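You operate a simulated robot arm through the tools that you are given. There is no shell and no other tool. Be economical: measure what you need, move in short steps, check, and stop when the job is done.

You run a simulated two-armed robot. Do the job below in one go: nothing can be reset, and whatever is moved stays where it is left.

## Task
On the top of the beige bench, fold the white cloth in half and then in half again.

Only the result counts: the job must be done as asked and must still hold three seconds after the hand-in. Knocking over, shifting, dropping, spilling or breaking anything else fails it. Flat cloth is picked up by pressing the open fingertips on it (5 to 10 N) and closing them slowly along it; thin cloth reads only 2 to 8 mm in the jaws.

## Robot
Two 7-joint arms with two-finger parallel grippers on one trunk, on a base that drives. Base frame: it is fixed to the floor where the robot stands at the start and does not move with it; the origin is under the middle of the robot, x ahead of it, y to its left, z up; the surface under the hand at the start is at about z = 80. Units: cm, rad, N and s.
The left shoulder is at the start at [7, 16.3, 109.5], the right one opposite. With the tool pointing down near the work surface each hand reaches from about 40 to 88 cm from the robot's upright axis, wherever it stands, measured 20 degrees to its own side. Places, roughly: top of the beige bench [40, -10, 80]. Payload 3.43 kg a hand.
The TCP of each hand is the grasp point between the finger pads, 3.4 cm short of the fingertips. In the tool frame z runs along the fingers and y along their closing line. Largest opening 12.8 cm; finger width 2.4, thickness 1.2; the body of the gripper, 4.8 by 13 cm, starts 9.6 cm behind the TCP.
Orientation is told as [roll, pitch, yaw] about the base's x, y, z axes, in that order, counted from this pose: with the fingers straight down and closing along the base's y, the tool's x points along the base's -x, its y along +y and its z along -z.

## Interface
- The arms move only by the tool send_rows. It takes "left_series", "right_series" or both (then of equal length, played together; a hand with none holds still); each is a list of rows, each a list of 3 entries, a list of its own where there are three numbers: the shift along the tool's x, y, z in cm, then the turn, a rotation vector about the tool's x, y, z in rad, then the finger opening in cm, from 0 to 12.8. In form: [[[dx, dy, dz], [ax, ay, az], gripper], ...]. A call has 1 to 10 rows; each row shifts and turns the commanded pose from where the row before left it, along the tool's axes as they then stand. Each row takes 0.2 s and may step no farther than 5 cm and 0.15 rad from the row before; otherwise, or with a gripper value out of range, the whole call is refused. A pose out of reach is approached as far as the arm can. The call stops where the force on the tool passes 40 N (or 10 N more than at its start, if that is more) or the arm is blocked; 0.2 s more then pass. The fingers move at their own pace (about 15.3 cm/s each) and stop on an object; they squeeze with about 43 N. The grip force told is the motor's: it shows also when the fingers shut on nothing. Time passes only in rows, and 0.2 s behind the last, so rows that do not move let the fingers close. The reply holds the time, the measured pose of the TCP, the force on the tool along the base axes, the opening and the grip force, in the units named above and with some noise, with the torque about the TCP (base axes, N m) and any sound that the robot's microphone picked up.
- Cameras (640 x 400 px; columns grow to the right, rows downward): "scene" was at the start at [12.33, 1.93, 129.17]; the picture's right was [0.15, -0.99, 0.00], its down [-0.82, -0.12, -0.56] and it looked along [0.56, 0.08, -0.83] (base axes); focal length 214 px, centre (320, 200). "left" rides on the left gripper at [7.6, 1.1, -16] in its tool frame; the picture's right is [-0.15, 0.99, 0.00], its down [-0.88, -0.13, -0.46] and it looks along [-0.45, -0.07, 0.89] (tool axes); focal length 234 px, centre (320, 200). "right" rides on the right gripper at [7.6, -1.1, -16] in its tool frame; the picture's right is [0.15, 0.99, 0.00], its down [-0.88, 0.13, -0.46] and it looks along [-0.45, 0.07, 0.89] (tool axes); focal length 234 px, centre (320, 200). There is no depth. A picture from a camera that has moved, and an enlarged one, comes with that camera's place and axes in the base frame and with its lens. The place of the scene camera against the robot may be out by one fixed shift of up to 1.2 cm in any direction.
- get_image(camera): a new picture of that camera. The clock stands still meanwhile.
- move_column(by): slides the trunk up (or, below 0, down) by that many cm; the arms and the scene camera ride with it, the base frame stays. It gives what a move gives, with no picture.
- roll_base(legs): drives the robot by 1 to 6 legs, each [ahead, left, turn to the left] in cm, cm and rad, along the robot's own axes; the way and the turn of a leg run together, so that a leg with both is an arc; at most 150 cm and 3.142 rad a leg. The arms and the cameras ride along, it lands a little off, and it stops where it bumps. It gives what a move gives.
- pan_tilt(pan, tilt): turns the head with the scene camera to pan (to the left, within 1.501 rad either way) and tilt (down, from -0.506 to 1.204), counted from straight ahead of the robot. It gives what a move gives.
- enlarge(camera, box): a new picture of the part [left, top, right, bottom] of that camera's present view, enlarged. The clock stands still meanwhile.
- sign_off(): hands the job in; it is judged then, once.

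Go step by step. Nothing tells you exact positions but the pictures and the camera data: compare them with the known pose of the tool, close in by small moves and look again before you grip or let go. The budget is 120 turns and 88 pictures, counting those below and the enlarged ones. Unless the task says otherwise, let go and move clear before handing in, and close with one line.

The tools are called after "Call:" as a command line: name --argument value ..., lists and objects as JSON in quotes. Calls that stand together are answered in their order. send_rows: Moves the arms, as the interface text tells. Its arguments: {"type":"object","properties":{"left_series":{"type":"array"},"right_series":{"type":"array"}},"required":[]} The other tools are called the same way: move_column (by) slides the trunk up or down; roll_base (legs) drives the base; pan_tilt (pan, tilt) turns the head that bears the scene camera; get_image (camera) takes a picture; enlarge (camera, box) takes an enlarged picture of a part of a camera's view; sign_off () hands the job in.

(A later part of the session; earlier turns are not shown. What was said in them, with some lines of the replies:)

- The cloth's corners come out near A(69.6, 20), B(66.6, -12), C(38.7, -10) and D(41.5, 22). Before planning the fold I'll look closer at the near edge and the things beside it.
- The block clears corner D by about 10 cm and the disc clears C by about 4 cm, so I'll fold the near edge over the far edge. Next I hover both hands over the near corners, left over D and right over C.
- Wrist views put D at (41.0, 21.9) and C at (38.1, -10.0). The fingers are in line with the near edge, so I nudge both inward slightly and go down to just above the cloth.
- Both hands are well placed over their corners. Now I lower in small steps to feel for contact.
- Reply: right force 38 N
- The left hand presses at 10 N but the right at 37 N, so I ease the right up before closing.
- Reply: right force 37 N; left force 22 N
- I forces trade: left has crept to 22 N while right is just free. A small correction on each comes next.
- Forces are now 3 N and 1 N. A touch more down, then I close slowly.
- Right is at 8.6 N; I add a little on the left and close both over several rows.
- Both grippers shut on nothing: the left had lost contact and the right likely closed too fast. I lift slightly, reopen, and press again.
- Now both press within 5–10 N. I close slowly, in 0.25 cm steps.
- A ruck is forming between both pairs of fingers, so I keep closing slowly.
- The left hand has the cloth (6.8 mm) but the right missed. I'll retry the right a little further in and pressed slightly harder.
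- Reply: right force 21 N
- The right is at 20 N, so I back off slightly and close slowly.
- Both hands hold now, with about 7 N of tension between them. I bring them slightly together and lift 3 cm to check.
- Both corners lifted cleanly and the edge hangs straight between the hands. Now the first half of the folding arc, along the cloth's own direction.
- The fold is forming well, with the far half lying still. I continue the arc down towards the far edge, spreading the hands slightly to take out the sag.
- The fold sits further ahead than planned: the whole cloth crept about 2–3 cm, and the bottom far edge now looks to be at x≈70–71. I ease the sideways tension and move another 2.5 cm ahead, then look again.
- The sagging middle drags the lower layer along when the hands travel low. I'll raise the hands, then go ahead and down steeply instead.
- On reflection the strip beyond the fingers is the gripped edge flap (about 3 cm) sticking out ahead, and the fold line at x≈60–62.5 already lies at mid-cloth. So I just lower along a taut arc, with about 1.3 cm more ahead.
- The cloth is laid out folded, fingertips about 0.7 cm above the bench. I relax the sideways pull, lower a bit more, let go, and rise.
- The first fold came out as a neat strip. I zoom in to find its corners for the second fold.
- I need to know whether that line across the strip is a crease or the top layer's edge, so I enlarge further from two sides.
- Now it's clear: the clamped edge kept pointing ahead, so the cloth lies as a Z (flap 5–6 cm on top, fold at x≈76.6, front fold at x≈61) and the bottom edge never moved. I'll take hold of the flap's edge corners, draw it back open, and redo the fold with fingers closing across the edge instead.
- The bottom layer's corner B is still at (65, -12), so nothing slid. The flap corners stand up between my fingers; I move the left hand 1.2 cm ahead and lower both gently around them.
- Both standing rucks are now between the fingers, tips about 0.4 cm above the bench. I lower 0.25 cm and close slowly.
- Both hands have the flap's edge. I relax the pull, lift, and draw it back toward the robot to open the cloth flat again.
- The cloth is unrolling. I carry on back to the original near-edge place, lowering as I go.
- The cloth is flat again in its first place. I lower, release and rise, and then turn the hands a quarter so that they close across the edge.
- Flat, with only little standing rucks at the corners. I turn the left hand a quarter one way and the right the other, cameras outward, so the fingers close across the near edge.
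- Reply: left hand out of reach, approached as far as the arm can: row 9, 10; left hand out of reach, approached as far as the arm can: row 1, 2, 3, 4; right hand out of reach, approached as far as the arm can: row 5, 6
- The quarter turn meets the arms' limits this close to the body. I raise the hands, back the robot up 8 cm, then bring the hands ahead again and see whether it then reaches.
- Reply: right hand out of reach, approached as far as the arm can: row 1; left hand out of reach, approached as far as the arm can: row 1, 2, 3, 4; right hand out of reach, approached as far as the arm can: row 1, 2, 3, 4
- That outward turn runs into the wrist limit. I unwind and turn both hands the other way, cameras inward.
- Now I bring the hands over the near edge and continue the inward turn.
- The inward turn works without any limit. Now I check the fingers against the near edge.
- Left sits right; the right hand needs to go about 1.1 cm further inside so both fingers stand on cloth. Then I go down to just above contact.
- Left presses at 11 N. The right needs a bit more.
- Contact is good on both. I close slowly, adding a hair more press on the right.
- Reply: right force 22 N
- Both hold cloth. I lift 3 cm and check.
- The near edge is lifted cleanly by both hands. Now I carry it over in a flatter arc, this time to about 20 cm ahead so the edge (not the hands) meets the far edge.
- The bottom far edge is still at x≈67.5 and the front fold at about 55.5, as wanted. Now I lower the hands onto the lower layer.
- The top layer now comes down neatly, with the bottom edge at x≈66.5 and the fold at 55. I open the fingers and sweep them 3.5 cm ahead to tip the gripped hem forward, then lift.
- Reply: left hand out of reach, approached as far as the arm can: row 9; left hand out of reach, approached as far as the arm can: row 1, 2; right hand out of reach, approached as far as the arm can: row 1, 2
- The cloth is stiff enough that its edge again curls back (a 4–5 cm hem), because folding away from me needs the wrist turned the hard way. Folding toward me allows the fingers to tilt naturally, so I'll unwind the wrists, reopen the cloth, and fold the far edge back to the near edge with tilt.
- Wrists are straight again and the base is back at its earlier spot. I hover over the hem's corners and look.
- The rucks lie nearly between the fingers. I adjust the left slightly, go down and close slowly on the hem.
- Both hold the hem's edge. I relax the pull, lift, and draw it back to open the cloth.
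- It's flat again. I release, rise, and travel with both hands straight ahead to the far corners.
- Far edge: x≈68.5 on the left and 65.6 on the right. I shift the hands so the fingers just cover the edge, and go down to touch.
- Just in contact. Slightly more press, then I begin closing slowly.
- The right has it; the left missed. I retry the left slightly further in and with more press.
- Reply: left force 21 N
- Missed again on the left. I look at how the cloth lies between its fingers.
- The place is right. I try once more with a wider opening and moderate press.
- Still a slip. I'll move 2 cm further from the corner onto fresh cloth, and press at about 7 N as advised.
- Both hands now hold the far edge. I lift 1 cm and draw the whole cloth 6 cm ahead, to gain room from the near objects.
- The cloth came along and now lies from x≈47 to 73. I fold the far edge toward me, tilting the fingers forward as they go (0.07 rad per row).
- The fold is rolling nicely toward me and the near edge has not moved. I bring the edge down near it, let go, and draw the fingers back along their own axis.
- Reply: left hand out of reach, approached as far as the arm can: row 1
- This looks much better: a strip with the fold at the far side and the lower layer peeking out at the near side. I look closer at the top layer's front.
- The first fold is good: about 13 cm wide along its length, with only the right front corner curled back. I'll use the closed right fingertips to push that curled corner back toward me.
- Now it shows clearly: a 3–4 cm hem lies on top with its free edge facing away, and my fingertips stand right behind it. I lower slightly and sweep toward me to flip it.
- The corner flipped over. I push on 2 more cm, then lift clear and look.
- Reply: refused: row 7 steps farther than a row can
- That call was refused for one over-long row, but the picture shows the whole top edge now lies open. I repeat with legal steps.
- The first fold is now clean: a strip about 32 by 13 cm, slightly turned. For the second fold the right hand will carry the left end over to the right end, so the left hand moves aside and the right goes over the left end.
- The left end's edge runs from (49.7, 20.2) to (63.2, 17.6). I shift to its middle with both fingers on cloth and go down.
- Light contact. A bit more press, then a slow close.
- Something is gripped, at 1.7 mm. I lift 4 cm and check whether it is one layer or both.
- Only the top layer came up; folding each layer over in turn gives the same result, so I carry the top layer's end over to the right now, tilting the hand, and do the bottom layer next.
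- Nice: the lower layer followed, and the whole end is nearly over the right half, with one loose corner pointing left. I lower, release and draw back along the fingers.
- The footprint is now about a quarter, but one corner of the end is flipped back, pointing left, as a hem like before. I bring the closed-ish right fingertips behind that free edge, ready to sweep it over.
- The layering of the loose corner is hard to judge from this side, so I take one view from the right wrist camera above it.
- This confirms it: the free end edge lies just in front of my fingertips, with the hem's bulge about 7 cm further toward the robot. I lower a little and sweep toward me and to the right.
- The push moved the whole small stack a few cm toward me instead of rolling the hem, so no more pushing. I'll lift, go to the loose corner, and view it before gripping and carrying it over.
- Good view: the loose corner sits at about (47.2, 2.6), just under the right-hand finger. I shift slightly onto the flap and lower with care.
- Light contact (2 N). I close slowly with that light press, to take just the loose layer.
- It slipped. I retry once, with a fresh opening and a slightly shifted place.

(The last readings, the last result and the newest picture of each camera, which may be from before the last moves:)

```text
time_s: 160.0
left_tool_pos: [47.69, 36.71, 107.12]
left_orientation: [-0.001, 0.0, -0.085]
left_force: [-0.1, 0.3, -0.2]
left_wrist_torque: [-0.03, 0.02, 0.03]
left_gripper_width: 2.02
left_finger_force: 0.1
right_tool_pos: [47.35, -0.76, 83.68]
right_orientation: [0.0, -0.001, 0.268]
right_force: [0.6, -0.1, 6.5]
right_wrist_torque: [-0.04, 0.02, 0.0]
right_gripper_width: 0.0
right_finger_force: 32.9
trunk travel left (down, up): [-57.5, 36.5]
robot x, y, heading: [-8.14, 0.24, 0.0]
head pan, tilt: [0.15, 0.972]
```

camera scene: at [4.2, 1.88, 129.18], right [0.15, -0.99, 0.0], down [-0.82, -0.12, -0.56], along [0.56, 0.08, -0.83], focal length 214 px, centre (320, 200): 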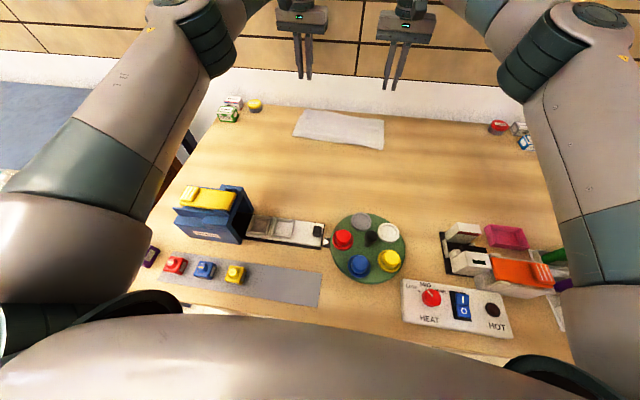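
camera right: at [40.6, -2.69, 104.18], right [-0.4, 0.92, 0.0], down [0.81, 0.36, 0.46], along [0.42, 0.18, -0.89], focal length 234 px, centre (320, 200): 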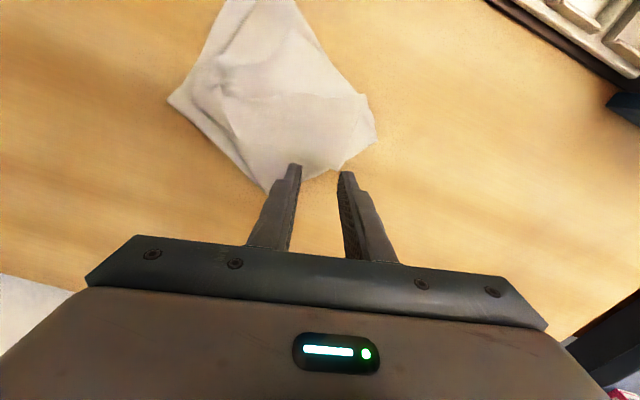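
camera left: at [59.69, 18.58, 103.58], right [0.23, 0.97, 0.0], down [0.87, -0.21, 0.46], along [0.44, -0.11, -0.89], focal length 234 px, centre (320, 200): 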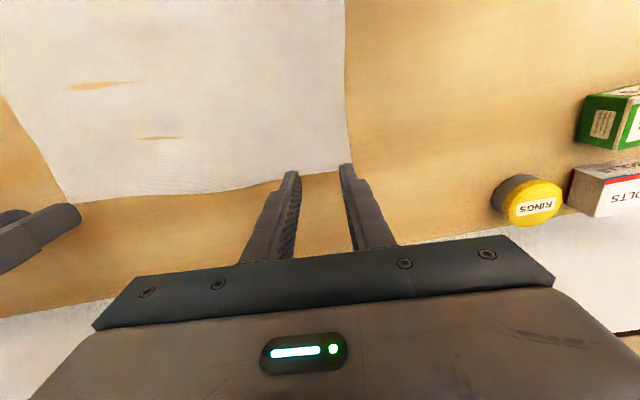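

Slipped again. I try deeper on the flap, where the loop underneath gives, with a wider opening.

Call:
send_rows --right_series '[[[0, 0, -0.7], [0, 0, 0], 0], [[1.0, 0, 0], [0, 0, 0], 4.2], [[0, 0, 0], [0, 0, 0], 4.2], [[0, 0, 0.5], [0, 0, 0], 4.2], [[0, 0, 0.2], [0, 0, 0], 4.2], [[0, 0, 0.05], [0, 0, 0], 4.2], [[0, 0, 0], [0, 0, 0], 4.2]]'

```text
time_s: 161.6
left_tool_pos: [47.69, 36.74, 107.18]
left_orientation: [0.001, -0.001, -0.086]
left_force: [-0.4, -0.3, -0.8]
left_wrist_torque: [0.02, 0.01, 0.02]
left_gripper_width: 2.0
left_finger_force: 0.0
right_tool_pos: [46.37, -1.0, 83.79]
right_orientation: [0.001, 0.001, 0.267]
right_force: [2.6, -0.3, 5.0]
right_wrist_torque: [-0.04, -0.06, -0.03]
right_gripper_width: 4.21
right_finger_force: 0.2
trunk travel left (down, up): [-57.5, 36.5]
robot x, y, heading: [-7.71, -0.21, -0.001]
head pan, tilt: [0.15, 0.972]
```

Call:
send_rows --right_series '[[[0, 0, 0.03], [0, 0, 0], 4.0], [[0, 0, 0], [0, 0, 0], 3.7], [[0, 0, 0], [0, 0, 0], 3.4], [[0, 0, 0], [0, 0, 0], 3.1], [[0, 0, 0], [0, 0, 0], 2.8], [[0, 0, 0], [0, 0, 0], 2.5], [[0, 0, 0], [0, 0, 0], 2.2], [[0, 0, 0], [0, 0, 0], 2.0], [[0, 0, 0], [0, 0, 0], 1.8], [[0, 0, 0], [0, 0, 0], 1.6]]'

Call:
send_rows --right_series '[[[0, 0, 0], [0, 0, 0], 1.4], [[0, 0, 0], [0, 0, 0], 1.2], [[0, 0, 0], [0, 0, 0], 1.0], [[0, 0, 0], [0, 0, 0], 0.8], [[0, 0, 0], [0, 0, 0], 0.6], [[0, 0, 0], [0, 0, 0], 0.4], [[0, 0, 0], [0, 0, 0], 0.2], [[0, 0, 0], [0, 0, 0], 0], [[0, 0, 0], [0, 0, 0], 0]]'

```text
time_s: 163.8
left_tool_pos: [47.69, 36.78, 107.23]
left_orientation: [-0.001, 0.0, -0.086]
left_force: [0.2, -0.1, -0.4]
left_wrist_torque: [0.01, 0.02, -0.02]
left_gripper_width: 1.98
left_finger_force: 0.2
right_tool_pos: [46.24, -1.05, 83.75]
right_orientation: [0.0, -0.002, 0.266]
right_force: [1.0, -0.1, 12.8]
right_wrist_torque: [-0.04, 0.05, -0.02]
right_gripper_width: 1.68
right_finger_force: 0.6
trunk travel left (down, up): [-57.5, 36.5]
robot x, y, heading: [-8.05, 0.13, -0.002]
head pan, tilt: [0.15, 0.972]
```

```text
time_s: 165.8
left_tool_pos: [47.84, 36.69, 107.12]
left_orientation: [0.0, -0.002, -0.085]
left_force: [-1.0, -0.5, 0.1]
left_wrist_torque: [-0.04, -0.01, 0.0]
left_gripper_width: 2.0
left_finger_force: 0.1
right_tool_pos: [46.4, -0.93, 83.56]
right_orientation: [0.001, 0.0, 0.267]
right_force: [-0.1, 1.7, 12.0]
right_wrist_torque: [0.0, 0.07, 0.01]
right_gripper_width: 0.22
right_finger_force: 36.8
trunk travel left (down, up): [-57.5, 36.5]
robot x, y, heading: [-7.99, 0.27, 0.003]
head pan, tilt: [0.15, 0.972]
```

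Gripped at last (2.2 mm). I carry the loose corner up and over toward the near-right corner, tilting along the way, without pulling taut.

Call:
send_rows --right_series '[[[0.13, -0.1, -1.8], [-0.03, -0.04, 0], 0], [[0.3, -0.23, -1.8], [-0.03, -0.04, 0], 0], [[0.73, -0.57, -1.48], [-0.03, -0.04, 0], 0], [[1.06, -0.82, -0.98], [-0.03, -0.04, 0], 0], [[1.26, -0.98, -0.49], [-0.03, -0.04, 0], 0], [[1.41, -1.09, -0.11], [-0.03, -0.04, 0], 0], [[1.38, -1.07, 0.36], [-0.03, -0.04, 0], 0], [[1.34, -1.04, 0.72], [-0.03, -0.04, 0], 0], [[1.26, -0.98, 0.81], [-0.03, -0.04, 0], 0], [[1.0, -0.78, 0.92], [-0.03, -0.04, 0], 0]]'

Call:
get_image --camera "scene"

```text
time_s: 168.0
left_tool_pos: [47.8, 36.71, 107.23]
left_orientation: [0.0, 0.001, -0.087]
left_force: [0.0, -0.6, 0.5]
left_wrist_torque: [-0.01, -0.03, 0.01]
left_gripper_width: 2.01
left_finger_force: 0.0
right_tool_pos: [39.59, -10.28, 84.22]
right_orientation: [0.318, -0.394, 0.203]
right_force: [0.0, 0.2, 0.6]
right_wrist_torque: [-0.04, -0.02, -0.02]
right_gripper_width: 0.21
right_finger_force: 36.4
trunk travel left (down, up): [-57.5, 36.5]
robot x, y, heading: [-8.06, -0.18, 0.001]
head pan, tilt: [0.15, 0.972]
```

```text
1 pictures are left
camera scene: at [4.26, 1.9, 129.18], right [0.15, -0.99, 0.0], down [-0.82, -0.12, -0.56], along [0.56, 0.09, -0.83], focal length 214 px, centre (320, 200)
```

scene: 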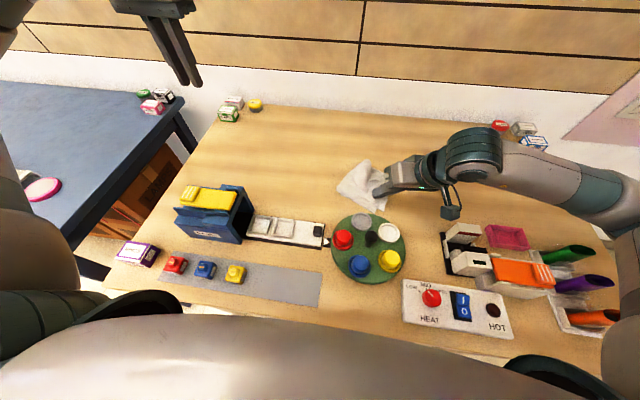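

The stack is compact and just clear of the green disc. I release, draw back along the fingers and rise well clear.

Call:
send_rows --right_series '[[[0, 0, 0.15], [0, 0, 0], 0], [[0, 0, 0], [0, 0, 0], 0.8], [[0, 0, 0], [0, 0, 0], 1.6], [[0, 0, -0.7], [0, 0, 0], 2], [[0, 0, -2], [0, 0, 0], 2], [[0, 0, -3], [0, 0, 0], 2], [[0, 0, -4], [0, 0, 0], 2], [[0, 0, -4], [0, 0, 0], 2], [[0, 0, -4], [0, 0, 0], 2], [[0, -3, 0], [0, 0, 0], 2]]'

Call:
enlarge --camera "scene" --box '[305, 140, 425, 215]'

```text
time_s: 170.2
left_tool_pos: [47.81, 36.58, 107.21]
left_orientation: [0.001, 0.0, -0.086]
left_force: [-0.5, -0.9, 0.8]
left_wrist_torque: [0.06, 0.0, -0.01]
left_gripper_width: 2.01
left_finger_force: 0.1
right_tool_pos: [35.79, -19.45, 98.97]
right_orientation: [0.317, -0.392, 0.203]
right_force: [-0.2, -0.5, 0.3]
right_wrist_torque: [0.03, 0.01, 0.06]
right_gripper_width: 1.99
right_finger_force: 0.2
right hand out of reach, approached as far as the arm can: row 7, 8
trunk travel left (down, up): [-57.5, 36.5]
robot x, y, heading: [-7.78, 0.06, 0.003]
head pan, tilt: [0.15, 0.972]
```

```text
5.33 times, centred on (365, 178) of scene
camera zoom: at [4.23, 1.73, 129.18], right [0.15, -0.99, 0.0], down [-0.82, -0.12, -0.56], along [0.56, 0.09, -0.83], focal length 1144 px, centre (80, 320)
```

zoom: 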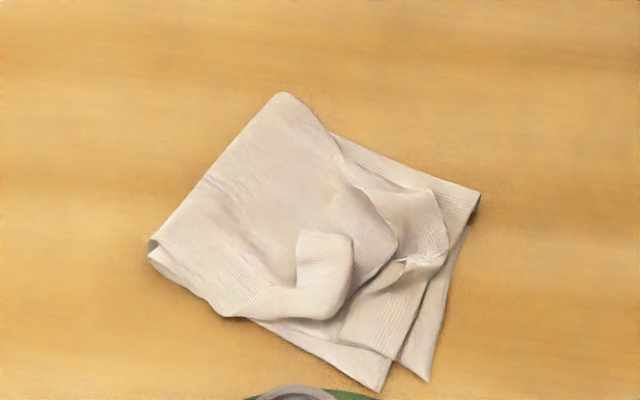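

The cloth now lies as a neat quarter stack on the bench: folded in half, then in half again, with only small curls at the top edges. Both hands are clear and nothing else was touched, so I hand it in.

Call:
sign_off

```text
The job is handed in.
```

I folded the white cloth in half and then in half again on the beige bench, and handed the job in. It lies as a stack about a quarter of its first size. A few corners on top are still curled back by about 3 cm, and the stack ended several centimetres closer to the robot than where the cloth first lay, just clear of the green disc. In the pictures nothing else looked moved, and both hands are clear.
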